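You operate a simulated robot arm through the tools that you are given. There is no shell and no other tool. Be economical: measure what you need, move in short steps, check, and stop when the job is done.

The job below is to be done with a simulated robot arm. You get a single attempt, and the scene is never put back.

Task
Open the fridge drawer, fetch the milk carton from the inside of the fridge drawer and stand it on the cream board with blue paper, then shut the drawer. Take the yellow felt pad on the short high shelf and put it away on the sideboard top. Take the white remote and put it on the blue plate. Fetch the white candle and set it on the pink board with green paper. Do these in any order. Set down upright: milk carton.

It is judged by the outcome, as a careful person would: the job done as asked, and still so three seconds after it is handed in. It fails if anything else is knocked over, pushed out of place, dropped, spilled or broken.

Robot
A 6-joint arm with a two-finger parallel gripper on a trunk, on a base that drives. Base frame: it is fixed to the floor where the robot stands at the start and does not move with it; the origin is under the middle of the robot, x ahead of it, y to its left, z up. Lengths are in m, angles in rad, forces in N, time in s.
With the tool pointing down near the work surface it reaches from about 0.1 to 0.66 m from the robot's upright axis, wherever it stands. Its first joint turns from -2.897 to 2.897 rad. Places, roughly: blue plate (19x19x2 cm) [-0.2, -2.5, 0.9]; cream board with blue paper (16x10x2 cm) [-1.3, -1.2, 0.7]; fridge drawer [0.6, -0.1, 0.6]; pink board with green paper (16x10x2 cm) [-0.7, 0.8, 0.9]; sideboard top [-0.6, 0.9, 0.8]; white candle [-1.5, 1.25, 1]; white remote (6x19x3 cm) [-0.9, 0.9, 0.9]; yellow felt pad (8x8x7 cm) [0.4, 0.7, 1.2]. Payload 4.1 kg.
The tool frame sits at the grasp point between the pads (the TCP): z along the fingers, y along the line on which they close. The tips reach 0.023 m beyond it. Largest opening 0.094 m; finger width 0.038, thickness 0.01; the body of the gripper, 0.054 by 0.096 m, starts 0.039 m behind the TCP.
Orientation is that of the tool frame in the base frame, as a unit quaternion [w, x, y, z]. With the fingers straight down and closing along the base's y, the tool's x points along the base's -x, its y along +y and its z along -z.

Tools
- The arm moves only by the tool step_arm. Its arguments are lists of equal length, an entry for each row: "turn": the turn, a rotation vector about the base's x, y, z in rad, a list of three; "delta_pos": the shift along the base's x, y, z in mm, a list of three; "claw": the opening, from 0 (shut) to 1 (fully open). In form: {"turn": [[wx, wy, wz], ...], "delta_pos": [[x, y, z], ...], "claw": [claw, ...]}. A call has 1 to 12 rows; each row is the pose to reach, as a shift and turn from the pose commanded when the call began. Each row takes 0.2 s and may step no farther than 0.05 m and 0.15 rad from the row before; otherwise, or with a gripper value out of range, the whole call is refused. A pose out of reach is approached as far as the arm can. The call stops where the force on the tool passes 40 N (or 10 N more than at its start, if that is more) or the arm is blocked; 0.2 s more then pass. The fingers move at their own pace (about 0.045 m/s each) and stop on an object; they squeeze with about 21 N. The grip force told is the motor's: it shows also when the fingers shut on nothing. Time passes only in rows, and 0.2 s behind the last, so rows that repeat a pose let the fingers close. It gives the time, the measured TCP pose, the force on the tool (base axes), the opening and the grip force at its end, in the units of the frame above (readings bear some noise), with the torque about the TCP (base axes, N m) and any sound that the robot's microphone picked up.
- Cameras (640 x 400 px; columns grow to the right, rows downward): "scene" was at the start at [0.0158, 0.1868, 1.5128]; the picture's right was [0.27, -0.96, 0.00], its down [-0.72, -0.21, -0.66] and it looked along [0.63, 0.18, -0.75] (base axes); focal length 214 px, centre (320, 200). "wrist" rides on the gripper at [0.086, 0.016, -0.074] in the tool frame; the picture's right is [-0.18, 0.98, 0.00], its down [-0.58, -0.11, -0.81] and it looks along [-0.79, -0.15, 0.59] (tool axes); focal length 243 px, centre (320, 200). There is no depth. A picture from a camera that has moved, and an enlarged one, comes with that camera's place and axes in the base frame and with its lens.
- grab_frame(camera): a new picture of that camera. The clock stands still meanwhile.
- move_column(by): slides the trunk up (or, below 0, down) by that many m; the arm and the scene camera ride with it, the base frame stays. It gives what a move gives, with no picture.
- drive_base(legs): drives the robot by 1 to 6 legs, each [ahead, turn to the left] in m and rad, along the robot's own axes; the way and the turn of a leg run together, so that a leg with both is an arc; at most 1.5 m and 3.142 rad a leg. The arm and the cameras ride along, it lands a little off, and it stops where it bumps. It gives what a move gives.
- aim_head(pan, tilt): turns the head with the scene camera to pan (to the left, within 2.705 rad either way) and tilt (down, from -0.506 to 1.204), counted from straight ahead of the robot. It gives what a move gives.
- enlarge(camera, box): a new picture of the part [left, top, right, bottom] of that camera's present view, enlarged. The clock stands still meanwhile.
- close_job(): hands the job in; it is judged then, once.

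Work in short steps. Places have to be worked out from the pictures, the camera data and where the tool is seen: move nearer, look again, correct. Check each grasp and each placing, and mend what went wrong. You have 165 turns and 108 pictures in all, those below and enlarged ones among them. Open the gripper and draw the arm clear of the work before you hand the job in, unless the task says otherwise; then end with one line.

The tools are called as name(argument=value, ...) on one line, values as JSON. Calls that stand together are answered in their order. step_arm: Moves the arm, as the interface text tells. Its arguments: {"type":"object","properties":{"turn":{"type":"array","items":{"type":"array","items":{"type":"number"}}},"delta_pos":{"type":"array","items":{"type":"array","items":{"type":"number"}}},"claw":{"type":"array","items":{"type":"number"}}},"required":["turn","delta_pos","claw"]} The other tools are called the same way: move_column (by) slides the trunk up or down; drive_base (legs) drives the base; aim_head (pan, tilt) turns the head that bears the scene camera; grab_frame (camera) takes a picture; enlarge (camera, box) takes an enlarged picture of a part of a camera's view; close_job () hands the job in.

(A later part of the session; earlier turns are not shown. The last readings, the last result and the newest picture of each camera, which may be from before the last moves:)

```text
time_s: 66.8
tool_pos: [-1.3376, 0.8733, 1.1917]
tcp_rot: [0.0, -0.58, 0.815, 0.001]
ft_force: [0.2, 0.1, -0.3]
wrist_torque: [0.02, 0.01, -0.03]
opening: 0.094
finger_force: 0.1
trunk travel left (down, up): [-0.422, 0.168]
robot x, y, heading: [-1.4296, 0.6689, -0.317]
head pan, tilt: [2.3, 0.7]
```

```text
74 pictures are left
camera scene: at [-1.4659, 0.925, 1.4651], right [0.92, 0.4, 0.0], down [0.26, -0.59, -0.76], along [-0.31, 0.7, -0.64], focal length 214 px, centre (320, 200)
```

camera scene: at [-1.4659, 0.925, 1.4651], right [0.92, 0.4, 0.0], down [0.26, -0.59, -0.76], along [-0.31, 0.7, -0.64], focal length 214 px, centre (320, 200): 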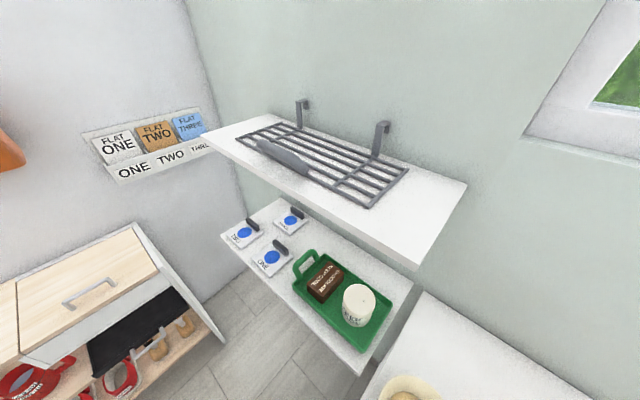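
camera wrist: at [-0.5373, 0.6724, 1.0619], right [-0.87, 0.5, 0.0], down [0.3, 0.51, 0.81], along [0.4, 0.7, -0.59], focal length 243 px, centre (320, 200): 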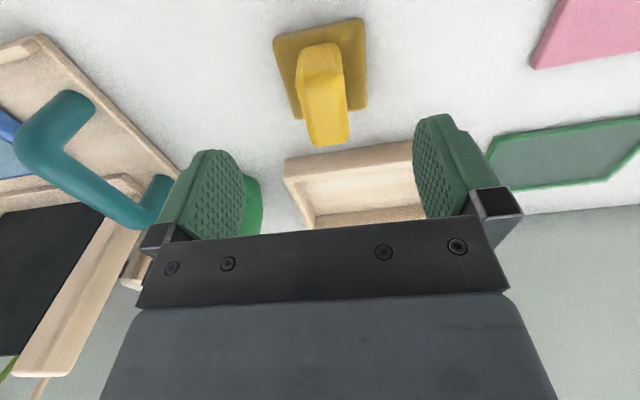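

Candle estimated at about (-1.46, 1.18), top z≈0.95, Ø~7 cm, clear of the upper shelf by ~0.2 m. I turn the tool so the fingers close front-to-back (chocolate is beside it) and move in high above.

step_arm(turn=[[0, 0, -0.13], [0, 0, -0.26], [0, 0, -0.39], [0, 0, -0.52], [0, 0, -0.65], [0, 0, -0.78], [0, 0, -0.91], [0, 0, -1.04], [0, 0, -1.17], [0, 0, -1.3], [0, 0, -1.43], [0, 0, -1.55]], delta_pos=[[-10, 21, 0], [-20, 42, 0], [-30, 63, 0], [-40, 84, 0], [-50, 105, 0], [-60, 126, 0], [-70, 147, 0], [-80, 168, 0], [-90, 189, 0], [-100, 210, 0], [-110, 231, 0], [-117, 257, 0]], claw=[1, 1, 1, 1, 1, 1, 1, 1, 1, 1, 1, 1])

grab_frame(camera="wrist")

grab_frame(camera="scene")

```text
time_s: 67.3
tool_pos: [-1.3458, 0.8946, 1.1921]
tcp_rot: [0.002, -0.527, 0.85, -0.012]
ft_force: [18.3, -13.9, -1.0]
wrist_torque: [0.97, 1.18, 2.13]
opening: 0.0939
finger_force: 0.1
trunk travel left (down, up): [-0.422, 0.168]
robot x, y, heading: [-1.4284, 0.673, -0.32]
head pan, tilt: [2.3, 0.7]
stopped in row 2: the force on the tool passed its limit (the readings are from after the stop); the commanded pose is now the measured one
```

```text
73 pictures are left
camera wrist: at [-1.3996, 0.8248, 1.2657], right [-0.8, 0.6, -0.02], down [0.34, 0.49, 0.8], along [0.5, 0.63, -0.59], focal length 243 px, centre (320, 200)
```

wrist: 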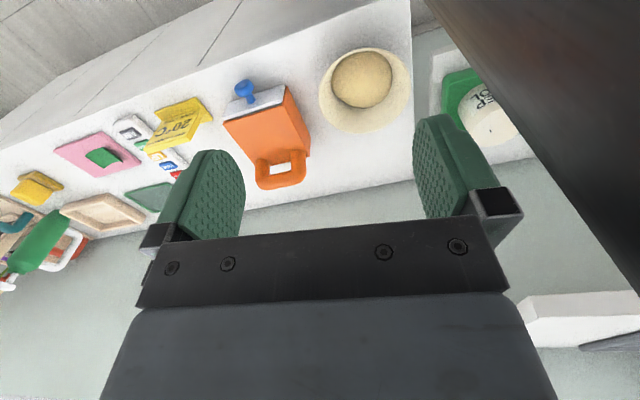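

```text
72 pictures are left
camera scene: at [-1.466, 0.9242, 1.4652], right [0.92, 0.4, 0.0], down [0.26, -0.59, -0.77], along [-0.31, 0.7, -0.64], focal length 214 px, centre (320, 200)
```

scene: 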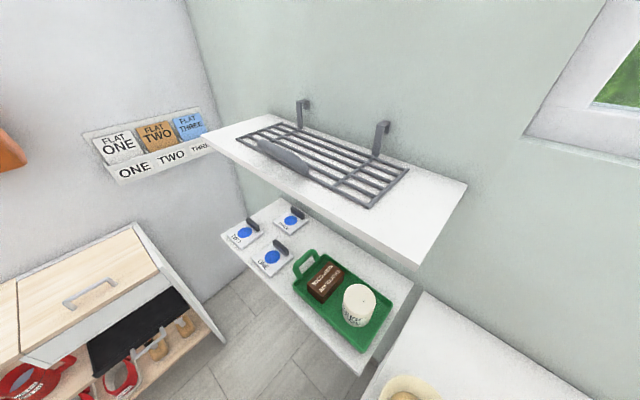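

The hand brushed the robot's own mast while turning. I first move outward away from the mast, then turn.

step_arm(turn=[[0, 0, 0.05], [0, 0, 0.05], [0, 0, 0], [0, 0, 0], [0, 0, 0]], delta_pos=[[15, 10, 0], [25, 40, 0], [25, 80, 0], [20, 120, 0], [10, 150, 0]], claw=[1, 1, 1, 1, 1])

step_arm(turn=[[0, 0, -0.13], [0, 0, -0.26], [0, 0, -0.39], [0, 0, -0.52], [0, 0, -0.65], [0, 0, -0.78], [0, 0, -0.91], [0, 0, -1.04], [0, 0, -1.17], [0, 0, -1.3], [0, 0, -1.43]], delta_pos=[[-10, 8, 0], [-20, 16, 0], [-30, 24, 0], [-40, 32, 0], [-50, 40, 0], [-60, 48, 0], [-70, 56, 0], [-80, 64, 0], [-90, 72, 0], [-100, 80, 0], [-110, 85, 0]], claw=[1, 1, 1, 1, 1, 1, 1, 1, 1, 1, 1])

grab_frame(camera="wrist")

grab_frame(camera="scene")

```text
time_s: 68.5
tool_pos: [-1.3358, 1.0476, 1.1928]
tcp_rot: [0.002, -0.526, 0.851, -0.012]
ft_force: [-0.5, 0.2, 0.7]
wrist_torque: [-0.03, 0.01, 0.01]
opening: 0.094
finger_force: 0.1
trunk travel left (down, up): [-0.422, 0.168]
robot x, y, heading: [-1.4273, 0.6713, -0.316]
head pan, tilt: [2.3, 0.7]
```

```text
time_s: 70.7
tool_pos: [-1.3559, 1.1117, 1.2182]
tcp_rot: [-0.009, 0.149, 0.989, 0.018]
ft_force: [-0.6, 0.0, -0.2]
wrist_torque: [-0.01, -0.03, 0.0]
opening: 0.094
finger_force: 0.1
trunk travel left (down, up): [-0.422, 0.168]
robot x, y, heading: [-1.4283, 0.6722, -0.317]
head pan, tilt: [2.3, 0.7]
stopped in row 10: the arm was blocked; the commanded pose is now the measured one
```

```text
71 pictures are left
camera wrist: at [-1.4319, 1.1496, 1.2944], right [0.47, 0.88, 0.03], down [0.53, -0.31, 0.79], along [0.71, -0.35, -0.61], focal length 243 px, centre (320, 200)
```

wrist: 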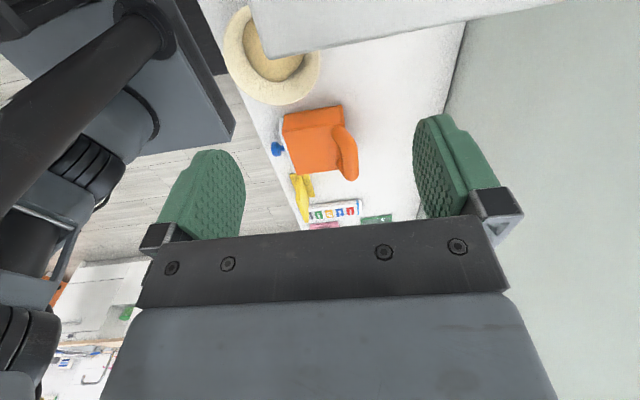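

```text
70 pictures are left
camera scene: at [-1.4661, 0.9251, 1.4651], right [0.92, 0.4, 0.0], down [0.26, -0.59, -0.76], along [-0.31, 0.7, -0.64], focal length 214 px, centre (320, 200)
```

scene: 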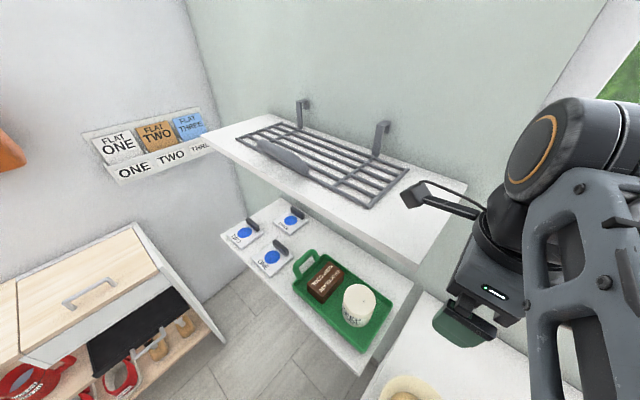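

Re-triangulating with the first overview: the upper shelf's front-right corner is near (-1.41, 1.12), underside z≈1.215, so it overhangs the candle and my camera bracket touched it. I back away (+x) and turn back, planning a 45° tilted grasp from the front instead.

step_arm(turn=[[0, 0, 0], [0, 0, 0], [0, 0, 0.14], [0, 0, 0.28], [0, 0, 0.42], [0, 0, 0.56], [0, 0, 0.7], [0, 0, 0.84], [0, 0, 0.98], [0, 0, 1.12], [0, 0, 1.26], [0, 0, 1.4]], delta_pos=[[15, -5, 5], [45, -20, 5], [75, -35, 5], [95, -50, 5], [95, -65, 5], [95, -80, 5], [95, -95, 5], [90, -105, 0], [85, -110, 0], [75, -110, -5], [65, -110, -10], [50, -110, -15]], claw=[1, 1, 1, 1, 1, 1, 1, 1, 1, 1, 1, 1])

grab_frame(camera="scene")

```text
time_s: 73.3
tool_pos: [-1.3073, 1.0035, 1.2019]
tcp_rot: [-0.019, -0.525, 0.851, 0.008]
ft_force: [0.0, 0.0, 0.2]
wrist_torque: [-0.01, 0.01, -0.02]
opening: 0.0943
finger_force: 0.0
trunk travel left (down, up): [-0.422, 0.168]
robot x, y, heading: [-1.4247, 0.6711, -0.319]
head pan, tilt: [2.3, 0.7]
```

```text
69 pictures are left
camera scene: at [-1.4661, 0.9251, 1.4651], right [0.92, 0.4, 0.0], down [0.26, -0.59, -0.76], along [-0.31, 0.7, -0.64], focal length 214 px, centre (320, 200)
```

scene: 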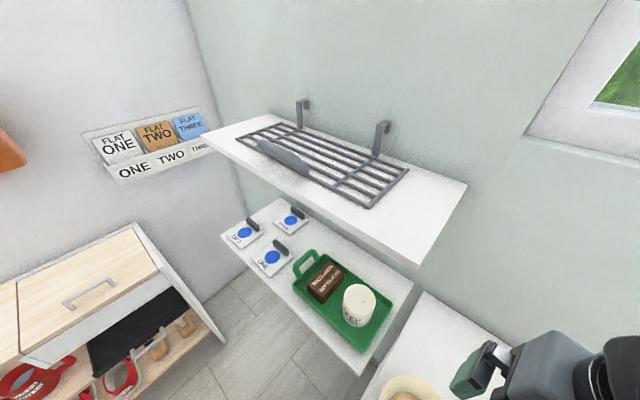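

All items stay put. I lower the trunk and tilt the tool 45° forward (pointing in-and-down toward the wall), correcting the small residual tilt.

move_column(by=-0.17)

step_arm(turn=[[0.122, -0.056, 0.02], [0.244, -0.113, 0.039], [0.366, -0.169, 0.059], [0.487, -0.225, 0.078], [0.609, -0.282, 0.098], [0.731, -0.338, 0.117]], delta_pos=[[-5, 2, 0], [-10, 4, 0], [-15, 6, 0], [-20, 8, 0], [-25, 10, 0], [-30, 12, 0]], claw=[1, 1, 1, 1, 1, 1])

grab_frame(camera="scene")

grab_frame(camera="wrist")

```text
time_s: 75.2
tool_pos: [-1.3086, 1.0045, 1.033]
tcp_rot: [-0.019, -0.523, 0.852, 0.007]
ft_force: [-0.2, -0.1, -0.6]
wrist_torque: [0.02, -0.01, 0.0]
opening: 0.094
finger_force: 0.1
trunk travel left (down, up): [-0.252, 0.338]
robot x, y, heading: [-1.4293, 0.6733, -0.314]
head pan, tilt: [2.3, 0.7]
```

```text
time_s: 76.6
tool_pos: [-1.3283, 1.0172, 1.0378]
tcp_rot: [0.313, -0.527, 0.757, 0.226]
ft_force: [0.3, -0.3, 0.0]
wrist_torque: [-0.02, 0.01, -0.01]
opening: 0.0938
finger_force: 0.0
trunk travel left (down, up): [-0.252, 0.338]
robot x, y, heading: [-1.4251, 0.6728, -0.32]
head pan, tilt: [2.3, 0.7]
```

```text
68 pictures are left
camera scene: at [-1.4661, 0.9251, 1.2951], right [0.92, 0.4, 0.0], down [0.26, -0.59, -0.76], along [-0.31, 0.7, -0.64], focal length 214 px, centre (320, 200)
```

scene: 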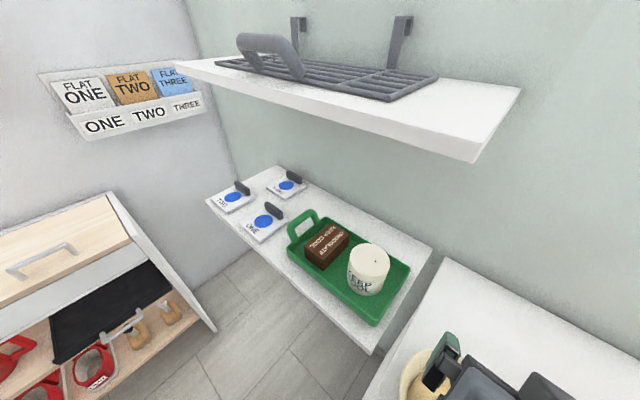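

```text
67 pictures are left
camera wrist: at [-1.3833, 0.9157, 1.0272], right [-0.88, 0.46, 0.14], down [0.06, -0.2, 0.98], along [0.48, 0.87, 0.15], focal length 243 px, centre (320, 200)
```

wrist: 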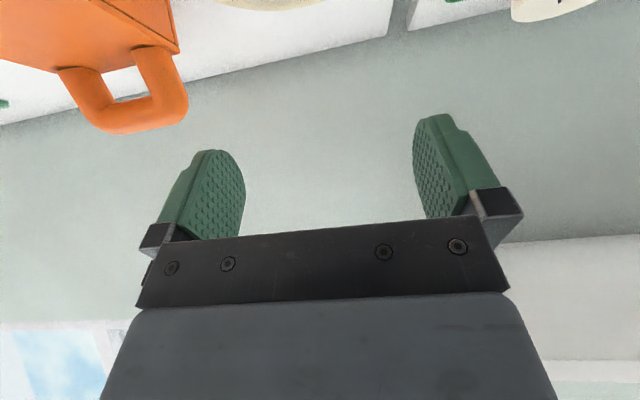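

Candle now triangulated at (-1.473, 1.180), top z≈0.958. I slide sideways to a pre-grasp point 10 cm before it.

step_arm(turn=[[0, 0, 0], [0, 0, 0], [0, 0, 0], [0, 0, 0], [0, 0, 0]], delta_pos=[[-35, 13, 0], [-70, 26, 0], [-105, 40, 0], [-140, 53, 0], [-176, 67, 0]], claw=[1, 1, 1, 1, 1])

grab_frame(camera="wrist")

grab_frame(camera="scene")

```text
time_s: 77.2
tool_pos: [-1.3069, 1.0211, 1.046]
tcp_rot: [0.341, -0.445, 0.803, 0.202]
ft_force: [0.3, -1.1, 0.0]
wrist_torque: [0.02, 0.03, 0.02]
opening: 0.0941
finger_force: 0.0
trunk travel left (down, up): [-0.252, 0.338]
robot x, y, heading: [-1.429, 0.6743, -0.316]
head pan, tilt: [2.3, 0.7]
stopped in row 2: the arm was blocked; the commanded pose is now the measured one
```

```text
66 pictures are left
camera wrist: at [-1.3781, 0.9324, 1.034], right [-0.77, 0.62, 0.15], down [0.01, -0.23, 0.97], along [0.64, 0.75, 0.17], focal length 243 px, centre (320, 200)
```

wrist: 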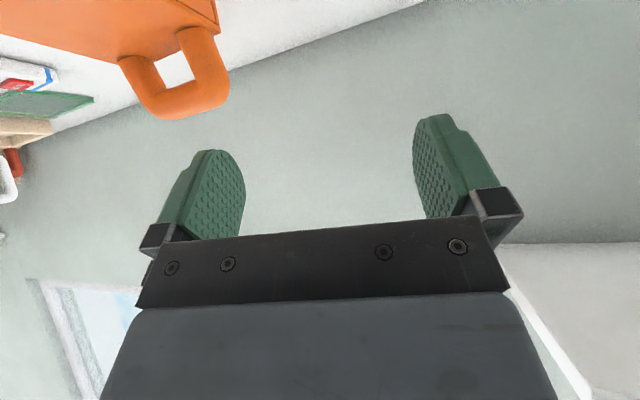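

```text
65 pictures are left
camera scene: at [-1.4661, 0.9243, 1.2952], right [0.92, 0.4, 0.0], down [0.26, -0.59, -0.77], along [-0.31, 0.7, -0.64], focal length 214 px, centre (320, 200)
```

scene: 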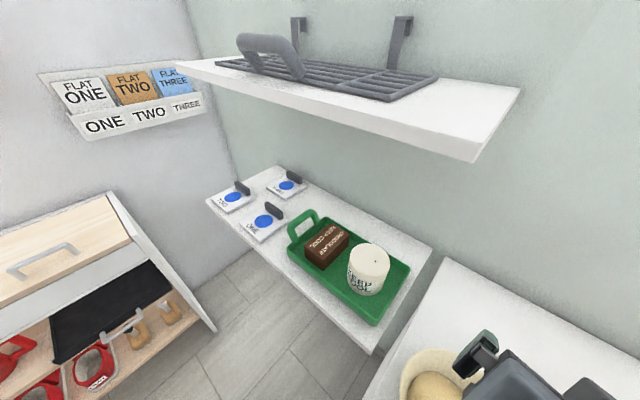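

No contact force, so the arm is too folded here (tilted wrist close to its own body). I'll give it more room: raise the trunk a bit, and shift the base ~9 cm away from the sideboard and ~0.2 m further along.

move_column(by=0.1)

drive_base(legs=[[0.25, -0.3], [0.15, 0], [0, 0.3], [-0.57, 0]])

grab_frame(camera="scene")

```text
time_s: 78.5
tool_pos: [-1.306, 1.0231, 1.1467]
tcp_rot: [0.34, -0.446, 0.803, 0.202]
ft_force: [0.0, 0.1, 0.8]
wrist_torque: [-0.01, 0.01, 0.0]
opening: 0.094
finger_force: 0.1
trunk travel left (down, up): [-0.352, 0.238]
robot x, y, heading: [-1.4279, 0.6718, -0.318]
head pan, tilt: [2.3, 0.7]
```

```text
time_s: 85.1
tool_pos: [-1.5079, 0.9986, 1.1467]
tcp_rot: [0.339, -0.452, 0.8, 0.204]
ft_force: [-0.7, 0.3, 0.5]
wrist_torque: [0.01, -0.01, -0.04]
opening: 0.094
finger_force: 0.0
trunk travel left (down, up): [-0.352, 0.238]
robot x, y, heading: [-1.6269, 0.6445, -0.306]
head pan, tilt: [2.3, 0.7]
```

```text
64 pictures are left
camera scene: at [-1.6664, 0.8989, 1.3951], right [0.91, 0.41, 0.0], down [0.27, -0.59, -0.76], along [-0.32, 0.7, -0.64], focal length 214 px, centre (320, 200)
```

scene: 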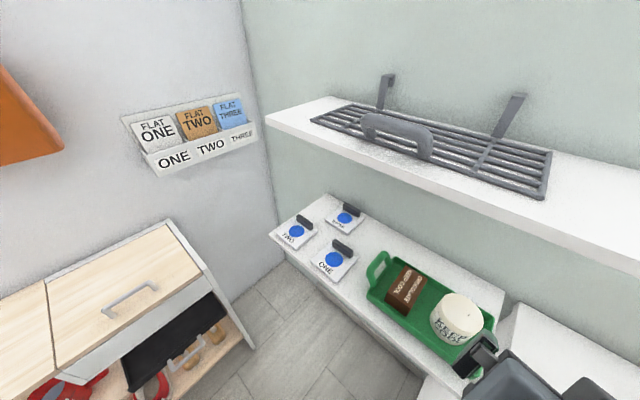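

Good position. I lower the trunk again, correct the tool's yaw by +0.19 and move out to the pre-grasp point.

move_column(by=-0.1)

step_arm(turn=[[0, 0, 0.06], [0, 0, 0.12], [0, 0, 0.19], [0, 0, 0.19]], delta_pos=[[0, 20, 0], [0, 40, 0], [-1, 60, 0], [-2, 80, 0]], claw=[1, 1, 1, 1])

grab_frame(camera="wrist")

grab_frame(camera="scene")

```text
time_s: 86.5
tool_pos: [-1.5063, 0.9972, 1.0458]
tcp_rot: [0.339, -0.452, 0.8, 0.204]
ft_force: [-0.1, 0.7, 0.5]
wrist_torque: [0.05, 0.0, -0.04]
opening: 0.0939
finger_force: 0.0
trunk travel left (down, up): [-0.252, 0.338]
robot x, y, heading: [-1.6249, 0.6402, -0.304]
head pan, tilt: [2.3, 0.7]
```

```text
time_s: 87.5
tool_pos: [-1.511, 1.0777, 1.0465]
tcp_rot: [0.318, -0.526, 0.752, 0.236]
ft_force: [0.5, 0.3, 0.0]
wrist_torque: [0.01, 0.01, 0.01]
opening: 0.0942
finger_force: 0.0
trunk travel left (down, up): [-0.252, 0.338]
robot x, y, heading: [-1.6259, 0.6467, -0.302]
head pan, tilt: [2.3, 0.7]
```

```text
63 pictures are left
camera wrist: at [-1.5629, 0.9757, 1.0348], right [-0.88, 0.45, 0.15], down [0.06, -0.22, 0.97], along [0.47, 0.87, 0.17], focal length 243 px, centre (320, 200)
```

wrist: 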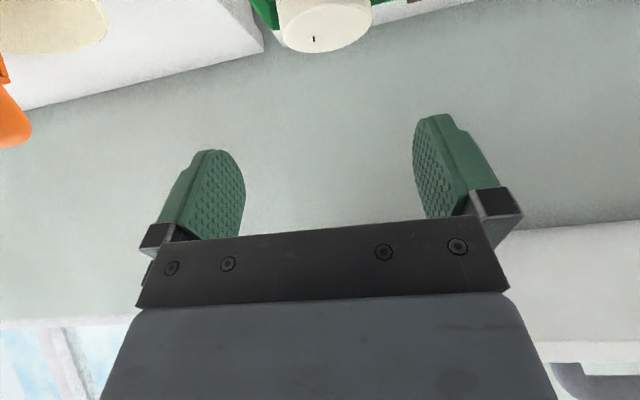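

```text
62 pictures are left
camera scene: at [-1.6664, 0.8988, 1.2951], right [0.91, 0.41, 0.0], down [0.27, -0.59, -0.76], along [-0.32, 0.7, -0.64], focal length 214 px, centre (320, 200)
```

scene: 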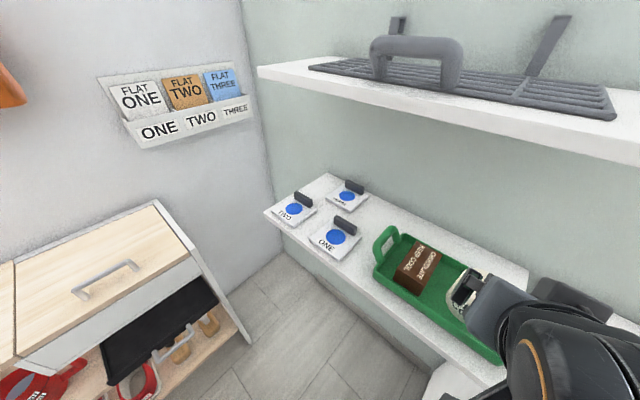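

Wrist view: candle at about (-1.472, 1.176), top z≈0.94, nicely centred. I approach along the 45° line to TCP (−1.475, 1.167, 0.925), stopping 3 cm short to look.

step_arm(turn=[[0, 0, 0], [0, 0, 0], [0, 0, 0], [0, 0, 0]], delta_pos=[[6, -2, -25], [13, 20, -48], [20, 43, -72], [26, 62, -92]], claw=[0.96, 0.96, 0.96, 0.96])

grab_frame(camera="wrist")

enlarge(camera="scene", box=[360, 200, 600, 350])

```text
time_s: 88.5
tool_pos: [-1.4829, 1.1403, 0.9541]
tcp_rot: [0.319, -0.526, 0.753, 0.235]
ft_force: [-0.5, -0.9, 0.7]
wrist_torque: [0.0, 0.03, 0.0]
opening: 0.0903
finger_force: 0.0
trunk travel left (down, up): [-0.252, 0.338]
robot x, y, heading: [-1.6277, 0.6449, -0.307]
head pan, tilt: [2.3, 0.7]
```

```text
61 pictures are left
camera wrist: at [-1.5361, 1.0378, 0.9423], right [-0.88, 0.45, 0.15], down [0.06, -0.22, 0.97], along [0.47, 0.87, 0.17], focal length 243 px, centre (320, 200)
```

wrist: 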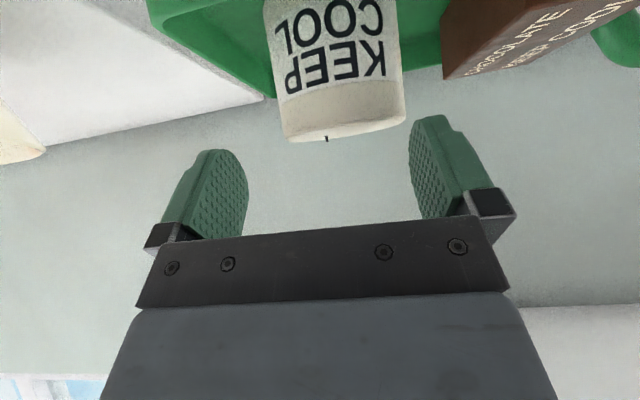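

```text
2.67 times, centred on (480, 275) of scene
camera zoom: at [-1.6664, 0.8989, 1.2951], right [0.91, 0.41, 0.0], down [0.27, -0.59, -0.76], along [-0.32, 0.7, -0.64], focal length 572 px, centre (-107, 0)
```

zoom: 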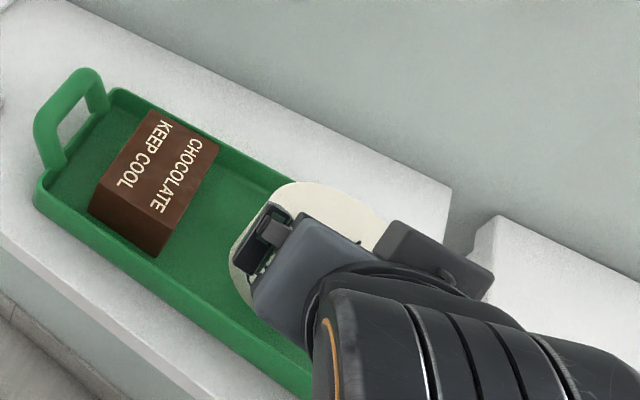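

Centred; candle centre ≈(-1.467, 1.187), top ≈0.93. I finish the approach and close.

step_arm(turn=[[0, 0, 0], [0, 0, 0], [0, 0, 0], [0, 0, 0], [0, 0, 0], [0, 0, 0], [0, 0, 0], [0, 0, 0]], delta_pos=[[4, 13, -13], [8, 26, -26], [13, 38, -40], [13, 38, -40], [13, 38, -40], [13, 38, -40], [13, 38, -40], [13, 38, -40]], claw=[0.96, 0.96, 0.96, 0.96, 0, 0, 0, 0])

grab_frame(camera="wrist")

```text
time_s: 90.2
tool_pos: [-1.4694, 1.1782, 0.9136]
tcp_rot: [0.318, -0.526, 0.753, 0.235]
ft_force: [-0.7, 0.1, 0.6]
wrist_torque: [0.06, -0.04, 0.07]
opening: 0.0783
finger_force: 21.2
trunk travel left (down, up): [-0.252, 0.338]
robot x, y, heading: [-1.6272, 0.6469, -0.301]
head pan, tilt: [2.3, 0.7]
```

```text
59 pictures are left
camera wrist: at [-1.5225, 1.0764, 0.9007], right [-0.88, 0.45, 0.15], down [0.06, -0.22, 0.97], along [0.47, 0.87, 0.17], focal length 243 px, centre (320, 200)
```

wrist: 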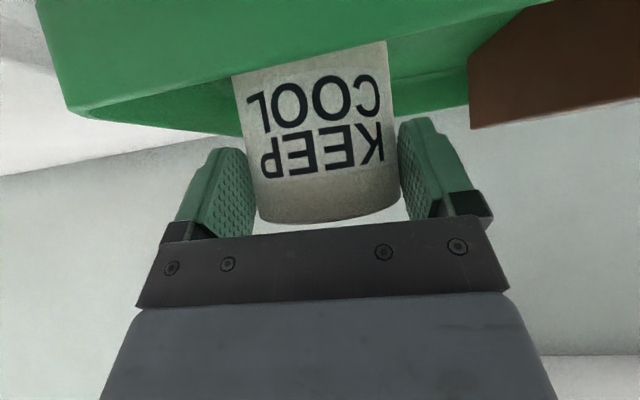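

Gripped at 78 mm. I lift slowly.

step_arm(turn=[[0, 0, 0], [0, 0, 0], [0, 0, 0], [0, 0, 0], [0, 0, 0]], delta_pos=[[0, 0, 8], [0, 0, 18], [0, 0, 30], [0, 0, 42], [0, 0, 55]], claw=[0, 0, 0, 0, 0])

grab_frame(camera="wrist")

```text
time_s: 91.5
tool_pos: [-1.4701, 1.1764, 0.9671]
tcp_rot: [0.317, -0.526, 0.753, 0.235]
ft_force: [0.5, -0.4, -3.5]
wrist_torque: [-0.09, 0.0, 0.02]
opening: 0.0785
finger_force: 21.0
trunk travel left (down, up): [-0.252, 0.338]
robot x, y, heading: [-1.6224, 0.6447, -0.304]
head pan, tilt: [2.3, 0.7]
```

```text
58 pictures are left
camera wrist: at [-1.5234, 1.0757, 0.9554], right [-0.88, 0.45, 0.15], down [0.06, -0.22, 0.97], along [0.47, 0.87, 0.17], focal length 243 px, centre (320, 200)
```

wrist: 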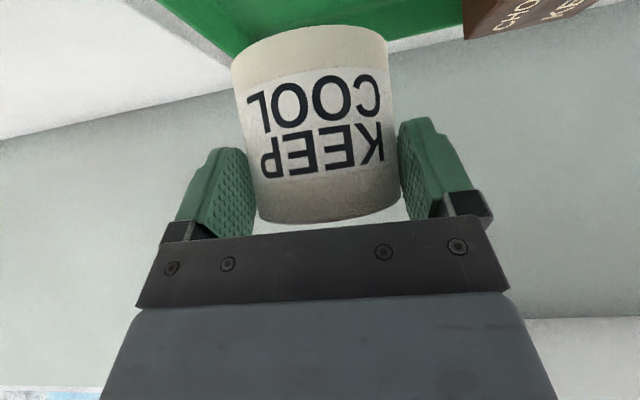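

The candle is held upright (bottom ≈ 5 cm below TCP). I retract out from under the shelf and raise the trunk.

step_arm(turn=[[0, 0, 0], [0, 0, 0], [0, 0, 0], [0, 0, 0], [0, 0, 0]], delta_pos=[[-7, -20, 2], [-14, -40, 4], [-20, -60, 6], [-27, -80, 8], [-34, -102, 10]], claw=[0, 0, 0, 0, 0])

move_column(by=0.15)

drive_base(legs=[[0, -0.08], [0.85, 0], [0, 0.06]])

aim_head(pan=1.75, tilt=0.9)

grab_frame(camera="scene")

```text
time_s: 92.7
tool_pos: [-1.5031, 1.075, 0.9791]
tcp_rot: [0.318, -0.526, 0.753, 0.236]
ft_force: [0.2, 0.0, -3.5]
wrist_torque: [-0.07, 0.01, 0.0]
opening: 0.0783
finger_force: 21.1
trunk travel left (down, up): [-0.252, 0.338]
robot x, y, heading: [-1.6285, 0.6477, -0.301]
head pan, tilt: [2.3, 0.7]
```

```text
time_s: 94.4
tool_pos: [-1.5041, 1.0777, 1.1289]
tcp_rot: [0.317, -0.526, 0.753, 0.234]
ft_force: [0.1, -0.3, -3.5]
wrist_torque: [-0.07, 0.04, 0.02]
opening: 0.0783
finger_force: 20.7
trunk travel left (down, up): [-0.402, 0.188]
robot x, y, heading: [-1.626, 0.6493, -0.305]
head pan, tilt: [2.3, 0.7]
```

```text
time_s: 99.9
tool_pos: [-0.6969, 0.7501, 1.1295]
tcp_rot: [0.321, -0.516, 0.76, 0.23]
ft_force: [-0.3, 1.2, -2.9]
wrist_torque: [-0.11, 0.05, 0.02]
opening: 0.0782
finger_force: 21.0
trunk travel left (down, up): [-0.402, 0.188]
robot x, y, heading: [-0.8293, 0.3209, -0.331]
head pan, tilt: [2.3, 0.7]
```

```text
time_s: 100.8
tool_pos: [-0.6969, 0.7496, 1.1301]
tcp_rot: [0.321, -0.516, 0.76, 0.231]
ft_force: [0.1, -1.0, -3.4]
wrist_torque: [-0.09, 0.02, 0.01]
opening: 0.078
finger_force: 20.8
trunk travel left (down, up): [-0.402, 0.188]
robot x, y, heading: [-0.8292, 0.3228, -0.327]
head pan, tilt: [1.751, 0.901]
```

```text
57 pictures are left
camera scene: at [-0.82, 0.5728, 1.4289], right [0.99, -0.15, 0.0], down [-0.12, -0.78, -0.62], along [0.09, 0.61, -0.78], focal length 214 px, centre (320, 200)
```

scene: 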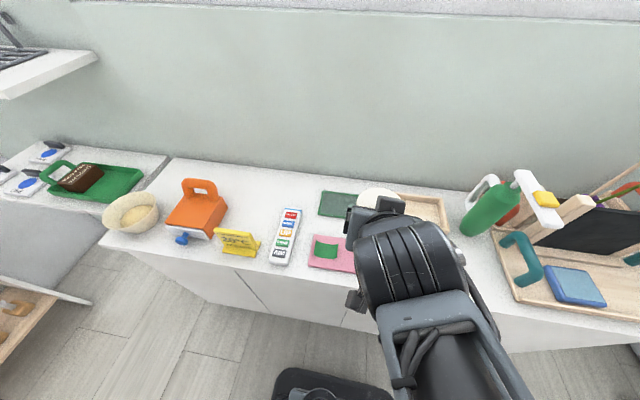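

The board is confirmed at centre (-0.73, 0.819), with its free half on the right. I move the candle above (-0.692, 0.808) and lower the trunk.

step_arm(turn=[[0, 0, 0], [0, 0, 0], [0, 0, 0]], delta_pos=[[1, 18, 0], [2, 36, 0], [3, 51, 0]], claw=[0, 0, 0])

move_column(by=-0.19)

grab_frame(camera="wrist")

grab_frame(camera="scene")

```text
time_s: 101.6
tool_pos: [-0.6944, 0.8025, 1.1285]
tcp_rot: [0.321, -0.516, 0.76, 0.231]
ft_force: [0.4, -0.9, -3.6]
wrist_torque: [-0.08, 0.02, 0.02]
opening: 0.0782
finger_force: 21.1
trunk travel left (down, up): [-0.402, 0.188]
robot x, y, heading: [-0.8298, 0.323, -0.329]
head pan, tilt: [1.751, 0.901]
```

```text
time_s: 103.7
tool_pos: [-0.6929, 0.8024, 0.9392]
tcp_rot: [0.321, -0.516, 0.761, 0.23]
ft_force: [0.6, -1.0, -3.0]
wrist_torque: [-0.06, 0.01, 0.02]
opening: 0.0783
finger_force: 21.3
trunk travel left (down, up): [-0.212, 0.378]
robot x, y, heading: [-0.8279, 0.3239, -0.333]
head pan, tilt: [1.751, 0.901]
```

```text
56 pictures are left
camera wrist: at [-0.749, 0.7008, 0.9269], right [-0.87, 0.47, 0.15], down [0.05, -0.22, 0.97], along [0.49, 0.85, 0.17], focal length 243 px, centre (320, 200)
```

wrist: 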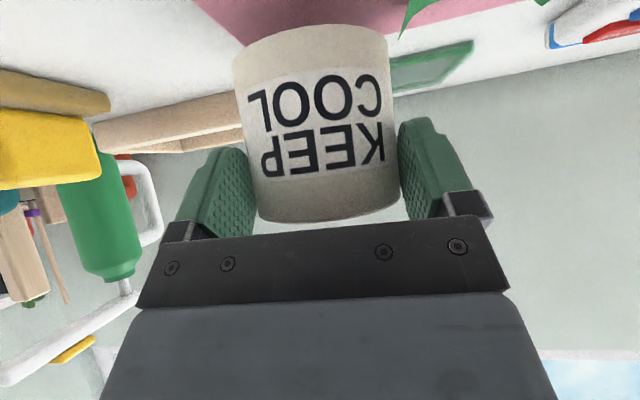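

```text
55 pictures are left
camera scene: at [-0.8199, 0.5728, 1.2389], right [0.99, -0.15, 0.0], down [-0.12, -0.78, -0.62], along [0.09, 0.61, -0.78], focal length 214 px, centre (320, 200)
```

scene: 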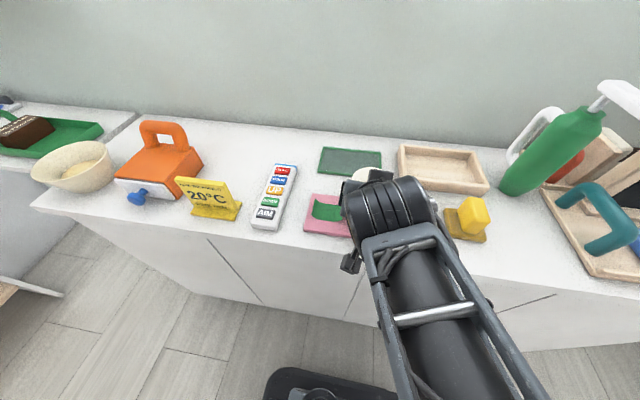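

The paper corner clears the candle by ~3 cm. Descending gently to contact.

step_arm(turn=[[0, 0, 0], [0, 0, 0], [0, 0, 0], [0, 0, 0]], delta_pos=[[0, 0, -10], [0, 0, -18], [0, 0, -23], [0, 0, -27]], claw=[0, 0, 0, 0])

grab_frame(camera="wrist")

```text
time_s: 104.7
tool_pos: [-0.6937, 0.8013, 0.9147]
tcp_rot: [0.324, -0.515, 0.759, 0.234]
ft_force: [0.8, 1.8, 16.0]
wrist_torque: [0.3, -0.47, 0.23]
opening: 0.0788
finger_force: 21.4
trunk travel left (down, up): [-0.212, 0.378]
robot x, y, heading: [-0.8312, 0.3217, -0.331]
head pan, tilt: [1.751, 0.901]
```

```text
54 pictures are left
camera wrist: at [-0.7497, 0.7007, 0.902], right [-0.87, 0.47, 0.16], down [0.05, -0.23, 0.97], along [0.49, 0.85, 0.17], focal length 243 px, centre (320, 200)
```

wrist: 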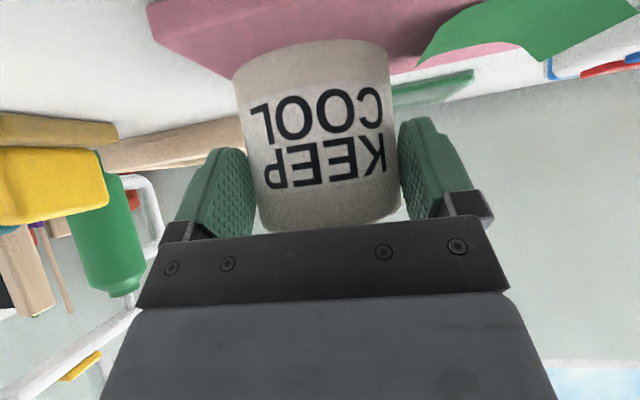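

Resting on the board. I open fully and withdraw back along the tool axis.

step_arm(turn=[[0, 0, 0], [0, 0, 0], [0, 0, 0], [0, 0, 0], [0, 0, 0], [0, 0, 0], [0, 0, 0]], delta_pos=[[0, 0, 2], [0, 0, 2], [0, 0, 2], [-5, -14, 14], [-10, -28, 28], [-18, -48, 50], [-26, -70, 75]], claw=[0.9, 1, 1, 1, 1, 1, 1])

grab_frame(camera="wrist")

grab_frame(camera="scene")

```text
time_s: 106.3
tool_pos: [-0.7213, 0.7319, 0.9868]
tcp_rot: [0.32, -0.517, 0.76, 0.231]
ft_force: [0.6, 0.4, -0.7]
wrist_torque: [-0.01, -0.01, -0.05]
opening: 0.0941
finger_force: 0.1
trunk travel left (down, up): [-0.212, 0.378]
robot x, y, heading: [-0.8315, 0.3223, -0.324]
head pan, tilt: [1.751, 0.901]
```

```text
53 pictures are left
camera wrist: at [-0.7761, 0.6309, 0.9756], right [-0.87, 0.47, 0.15], down [0.05, -0.22, 0.97], along [0.49, 0.85, 0.17], focal length 243 px, centre (320, 200)
```

wrist: 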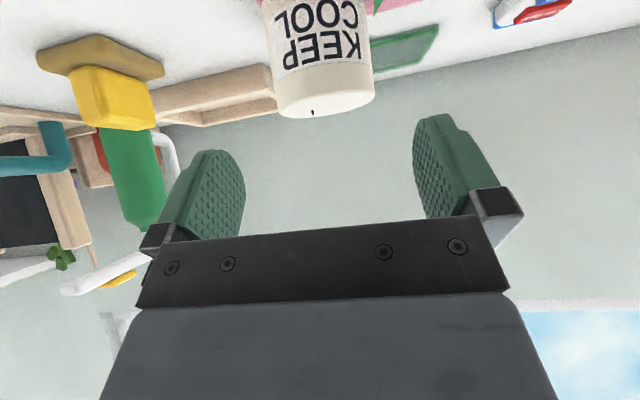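

```text
52 pictures are left
camera scene: at [-0.8199, 0.5729, 1.2388], right [0.99, -0.15, 0.0], down [-0.12, -0.78, -0.62], along [0.09, 0.61, -0.78], focal length 214 px, centre (320, 200)
```

scene: 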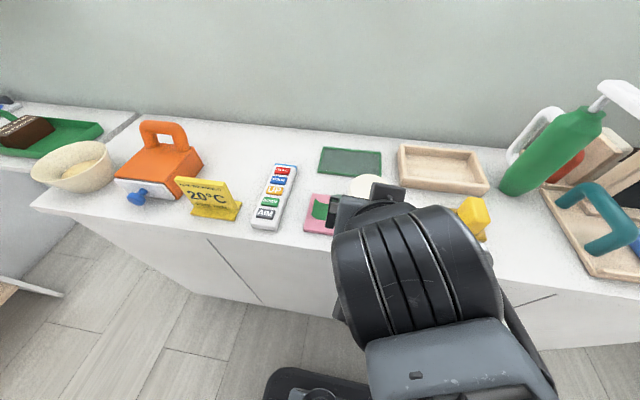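

Candle stands upright on the pink board. Next the remote, centre ≈(-0.871, 0.901), long axis ~1.28 rad; I bring the tool back to vertical and go above it.

step_arm(turn=[[-0.12, 0.045, 0.01], [-0.25, 0.09, 0.02], [-0.38, 0.14, 0.03], [-0.51, 0.185, 0.04], [-0.64, 0.235, 0.05], [-0.77, 0.281, 0.06]], delta_pos=[[-20, 10, 20], [-50, 30, 30], [-80, 65, 40], [-110, 100, 40], [-135, 135, 40], [-150, 165, 40]], claw=[1, 1, 1, 1, 1, 1])

grab_frame(camera="wrist")

grab_frame(camera="scene")

```text
time_s: 107.3
tool_pos: [-0.7335, 0.7781, 1.0973]
tcp_rot: [0.175, -0.488, 0.841, 0.153]
ft_force: [-1.7, -0.1, 0.6]
wrist_torque: [0.01, 0.02, 0.0]
opening: 0.0939
finger_force: 0.0
trunk travel left (down, up): [-0.212, 0.378]
robot x, y, heading: [-0.8299, 0.3242, -0.334]
head pan, tilt: [1.751, 0.901]
stopped in row 4: the arm was blocked; the commanded pose is now the measured one
```

```text
51 pictures are left
camera wrist: at [-0.7978, 0.6874, 1.1263], right [-0.77, 0.61, 0.17], down [0.25, 0.05, 0.97], along [0.58, 0.79, -0.19], focal length 243 px, centre (320, 200)
```

wrist: 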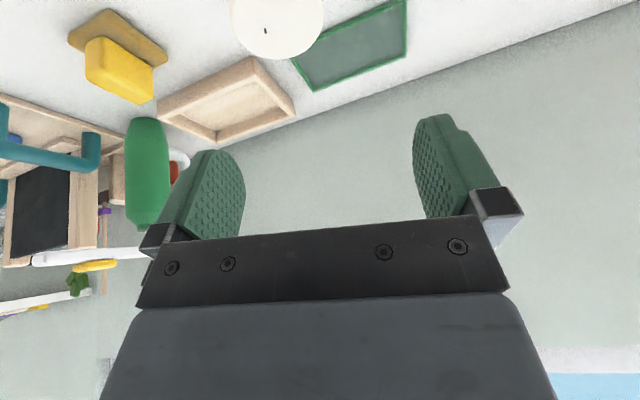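

```text
50 pictures are left
camera scene: at [-0.82, 0.5723, 1.239], right [0.99, -0.15, 0.0], down [-0.12, -0.77, -0.62], along [0.09, 0.61, -0.78], focal length 214 px, centre (320, 200)
```

scene: 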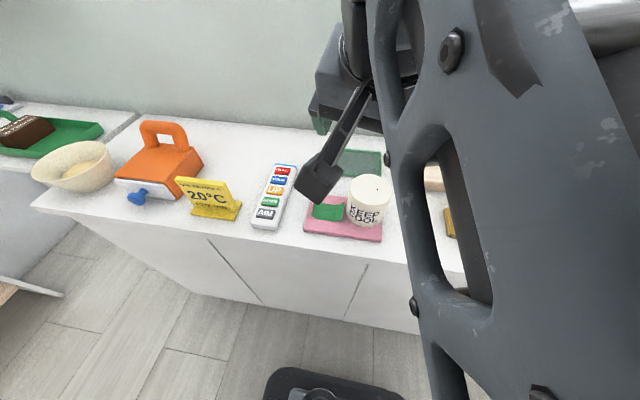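

The arm got blocked midway by its own posture, with nothing touched. I compute the remaining rotation to vertical and continue more slowly.

step_arm(turn=[[-0.058, 0.012, 0.028], [-0.115, 0.025, 0.057], [-0.173, 0.037, 0.085], [-0.23, 0.049, 0.113], [-0.288, 0.062, 0.142], [-0.345, 0.074, 0.17], [-0.403, 0.086, 0.198], [-0.46, 0.0985, 0.226]], delta_pos=[[-5, 20, 0], [-15, 40, 0], [-30, 60, 0], [-50, 75, 0], [-70, 90, -10], [-95, 105, -20], [-118, 115, -30], [-137, 123, -40]], claw=[1, 1, 1, 1, 1, 1, 1, 1])

grab_frame(camera="wrist")

```text
time_s: 108.7
tool_pos: [-0.7339, 0.8194, 1.0364]
tcp_rot: [0.061, -0.511, 0.856, 0.049]
ft_force: [-0.7, 0.6, -0.4]
wrist_torque: [-0.01, 0.01, 0.02]
opening: 0.0941
finger_force: 0.1
out of reach, approached as far as the arm can: row 2, 3, 4, 5, 6, 7
trunk travel left (down, up): [-0.212, 0.378]
robot x, y, heading: [-0.8269, 0.3234, -0.332]
head pan, tilt: [1.751, 0.901]
stopped in row 7: the arm was blocked; the commanded pose is now the measured one
```

```text
49 pictures are left
camera wrist: at [-0.7919, 0.7406, 1.0953], right [-0.78, 0.63, 0.05], down [0.33, 0.34, 0.88], along [0.54, 0.7, -0.47], focal length 243 px, centre (320, 200)
```

wrist: 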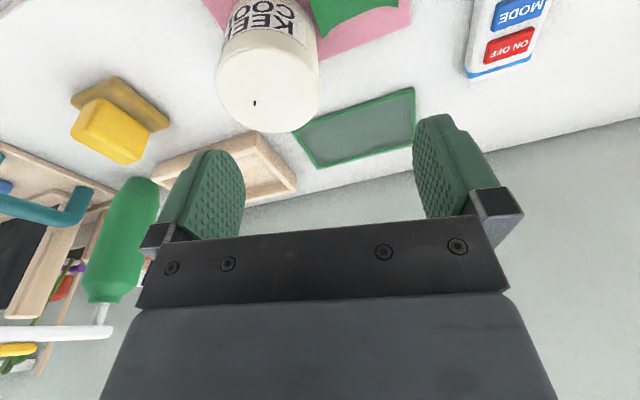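

It was the reach limit with the trunk so low. I raise the trunk 0.15 m and move on to above the remote.

move_column(by=0.15)

step_arm(turn=[[-0.019, 0.005, 0.026], [-0.038, 0.01, 0.051], [-0.057, 0.015, 0.077], [-0.076, 0.02, 0.102], [-0.095, 0.024, 0.128], [-0.114, 0.029, 0.154], [-0.133, 0.034, 0.179], [-0.152, 0.039, 0.205]], delta_pos=[[-17, 5, -30], [-34, 15, -60], [-51, 25, -85], [-68, 35, -110], [-85, 47, -130], [-102, 59, -150], [-120, 71, -165], [-137, 82, -180]], claw=[1, 1, 1, 1, 1, 1, 1, 1])

grab_frame(camera="wrist")

```text
time_s: 110.5
tool_pos: [-0.7345, 0.82, 1.1839]
tcp_rot: [0.06, -0.51, 0.857, 0.049]
ft_force: [0.6, -0.1, -0.6]
wrist_torque: [0.0, 0.01, 0.02]
opening: 0.0943
finger_force: 0.0
trunk travel left (down, up): [-0.362, 0.228]
robot x, y, heading: [-0.8302, 0.3197, -0.33]
head pan, tilt: [1.751, 0.901]
```

```text
time_s: 111.7
tool_pos: [-0.7356, 0.8615, 1.0738]
tcp_rot: [0.032, -0.503, 0.863, 0.029]
ft_force: [-0.2, -0.2, -0.2]
wrist_torque: [0.01, 0.0, -0.03]
opening: 0.0941
finger_force: 0.1
trunk travel left (down, up): [-0.362, 0.228]
robot x, y, heading: [-0.8303, 0.3234, -0.331]
head pan, tilt: [1.751, 0.901]
stopped in row 6: the arm was blocked; the commanded pose is now the measured one
```

```text
48 pictures are left
camera wrist: at [-0.7928, 0.788, 1.1398], right [-0.76, 0.64, 0.03], down [0.36, 0.38, 0.85], along [0.54, 0.66, -0.53], focal length 243 px, centre (320, 200)
```

wrist: 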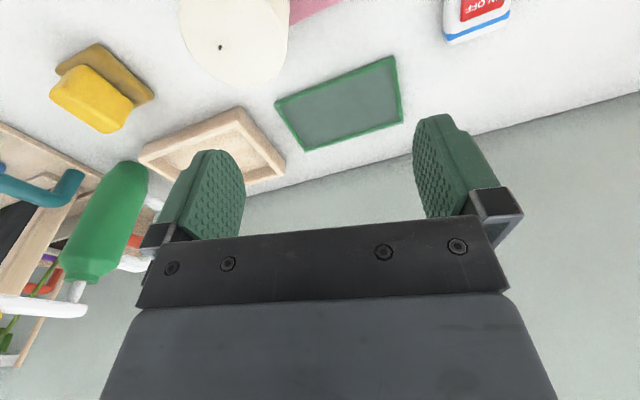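

The arm is blocked by its own mast for bearings beyond ~1.7 rad to the left. So I back the base up to have the remote ahead-left, with a bit more height.

move_column(by=0.08)

drive_base(legs=[[-0.42, 0]])

grab_frame(camera="scene")

```text
time_s: 112.9
tool_pos: [-0.7338, 0.8619, 1.153]
tcp_rot: [0.032, -0.503, 0.863, 0.029]
ft_force: [-0.1, 0.5, 0.0]
wrist_torque: [0.01, 0.0, 0.02]
opening: 0.0938
finger_force: 0.0
trunk travel left (down, up): [-0.442, 0.148]
robot x, y, heading: [-0.8282, 0.3259, -0.327]
head pan, tilt: [1.751, 0.901]
```

```text
time_s: 115.4
tool_pos: [-1.13, 0.9965, 1.1545]
tcp_rot: [0.032, -0.504, 0.863, 0.029]
ft_force: [-0.5, 0.8, 0.2]
wrist_torque: [-0.01, 0.01, 0.01]
opening: 0.0941
finger_force: 0.0
trunk travel left (down, up): [-0.442, 0.148]
robot x, y, heading: [-1.2238, 0.4573, -0.33]
head pan, tilt: [1.751, 0.901]
```

```text
47 pictures are left
camera scene: at [-1.2151, 0.7078, 1.4689], right [0.99, -0.15, 0.0], down [-0.12, -0.78, -0.62], along [0.09, 0.61, -0.78], focal length 214 px, centre (320, 200)
```

scene: 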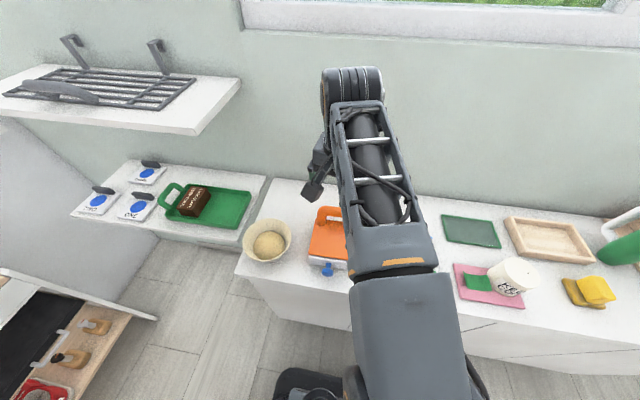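

Clear now. I move to above the remote with the tool vertical.

step_arm(turn=[[-0.011, 0.002, 0.028], [-0.021, 0.004, 0.056], [-0.032, 0.006, 0.084], [-0.042, 0.008, 0.112], [-0.053, 0.01, 0.141], [-0.063, 0.012, 0.169], [-0.074, 0.014, 0.197], [-0.084, 0.016, 0.225], [-0.084, 0.016, 0.225], [-0.084, 0.016, 0.225]], delta_pos=[[32, -12, 0], [65, -24, 0], [97, -36, -5], [130, -48, -20], [162, -60, -40], [195, -72, -60], [227, -84, -80], [259, -95, -100], [259, -95, -130], [259, -95, -155]], claw=[1, 1, 1, 1, 1, 1, 1, 1, 1, 1])

grab_frame(camera="wrist")

```text
time_s: 117.6
tool_pos: [-0.8704, 0.9033, 0.998]
tcp_rot: [0.001, -0.598, 0.802, 0.0]
ft_force: [0.2, 0.2, 0.0]
wrist_torque: [0.01, 0.0, -0.01]
opening: 0.0939
finger_force: 0.1
trunk travel left (down, up): [-0.442, 0.148]
robot x, y, heading: [-1.223, 0.4606, -0.331]
head pan, tilt: [1.751, 0.901]
```

```text
46 pictures are left
camera wrist: at [-0.91, 0.8236, 1.0719], right [-0.89, 0.46, 0.0], down [0.27, 0.53, 0.81], along [0.37, 0.72, -0.59], focal length 243 px, centre (320, 200)
```

wrist: 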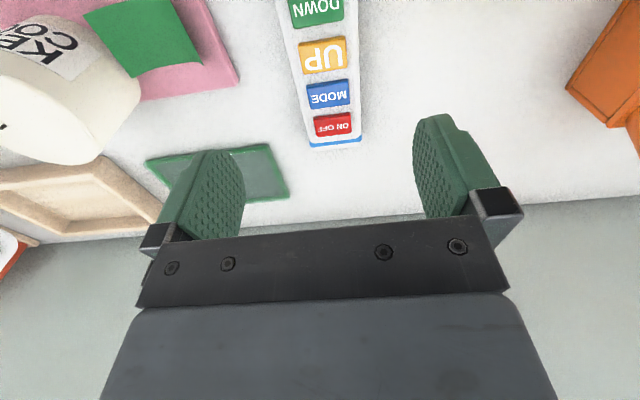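

The remote lies right under the fingers. I descend to z≈0.872 and close.

step_arm(turn=[[0, 0, -0.02], [0, 0, -0.03], [0, 0, -0.03], [0, 0, -0.03], [0, 0, -0.03], [0, 0, -0.03], [0, 0, -0.03], [0, 0, -0.03], [0, 0, -0.03]], delta_pos=[[-2, -4, -40], [-4, -8, -80], [-4, -8, -110], [-4, -8, -126], [-4, -8, -126], [-4, -8, -126], [-4, -8, -126], [-4, -8, -126], [-4, -8, -126]], claw=[1, 1, 1, 1, 0, 0, 0, 0, 0])

grab_frame(camera="wrist")

```text
time_s: 119.6
tool_pos: [-0.8755, 0.8952, 0.8737]
tcp_rot: [0.002, -0.586, 0.811, 0.0]
ft_force: [-2.8, 3.1, 8.2]
wrist_torque: [0.22, 0.2, 0.08]
opening: 0.0558
finger_force: 20.5
trunk travel left (down, up): [-0.442, 0.148]
robot x, y, heading: [-1.2255, 0.4584, -0.33]
head pan, tilt: [1.751, 0.901]
```

```text
45 pictures are left
camera wrist: at [-0.9175, 0.8176, 0.9464], right [-0.88, 0.48, 0.0], down [0.28, 0.52, 0.81], along [0.39, 0.71, -0.59], focal length 243 px, centre (320, 200)
```

wrist: 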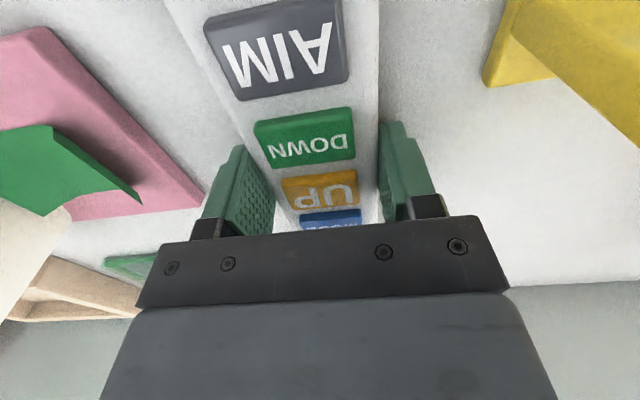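

Gripped (56 mm). Lifting slowly.

step_arm(turn=[[0, 0, 0], [0, 0, 0], [0, 0, 0], [0, 0, 0], [0, 0, 0], [0, 0, 0]], delta_pos=[[0, 0, 8], [0, 0, 18], [0, 0, 32], [0, 0, 52], [0, 0, 75], [0, 0, 100]], claw=[0, 0, 0, 0, 0, 0])

grab_frame(camera="wrist")

```text
time_s: 121.0
tool_pos: [-0.8751, 0.8944, 0.9732]
tcp_rot: [0.0, -0.586, 0.811, -0.001]
ft_force: [-0.3, 0.7, -0.9]
wrist_torque: [-0.02, 0.0, 0.01]
opening: 0.0555
finger_force: 20.6
trunk travel left (down, up): [-0.442, 0.148]
robot x, y, heading: [-1.2234, 0.4612, -0.331]
head pan, tilt: [1.751, 0.901]
```

```text
44 pictures are left
camera wrist: at [-0.9165, 0.8167, 1.0465], right [-0.88, 0.48, 0.0], down [0.28, 0.52, 0.81], along [0.39, 0.71, -0.59], focal length 243 px, centre (320, 200)
```

wrist: 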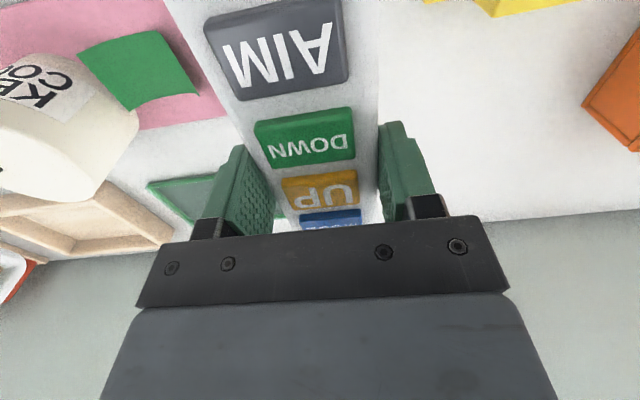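

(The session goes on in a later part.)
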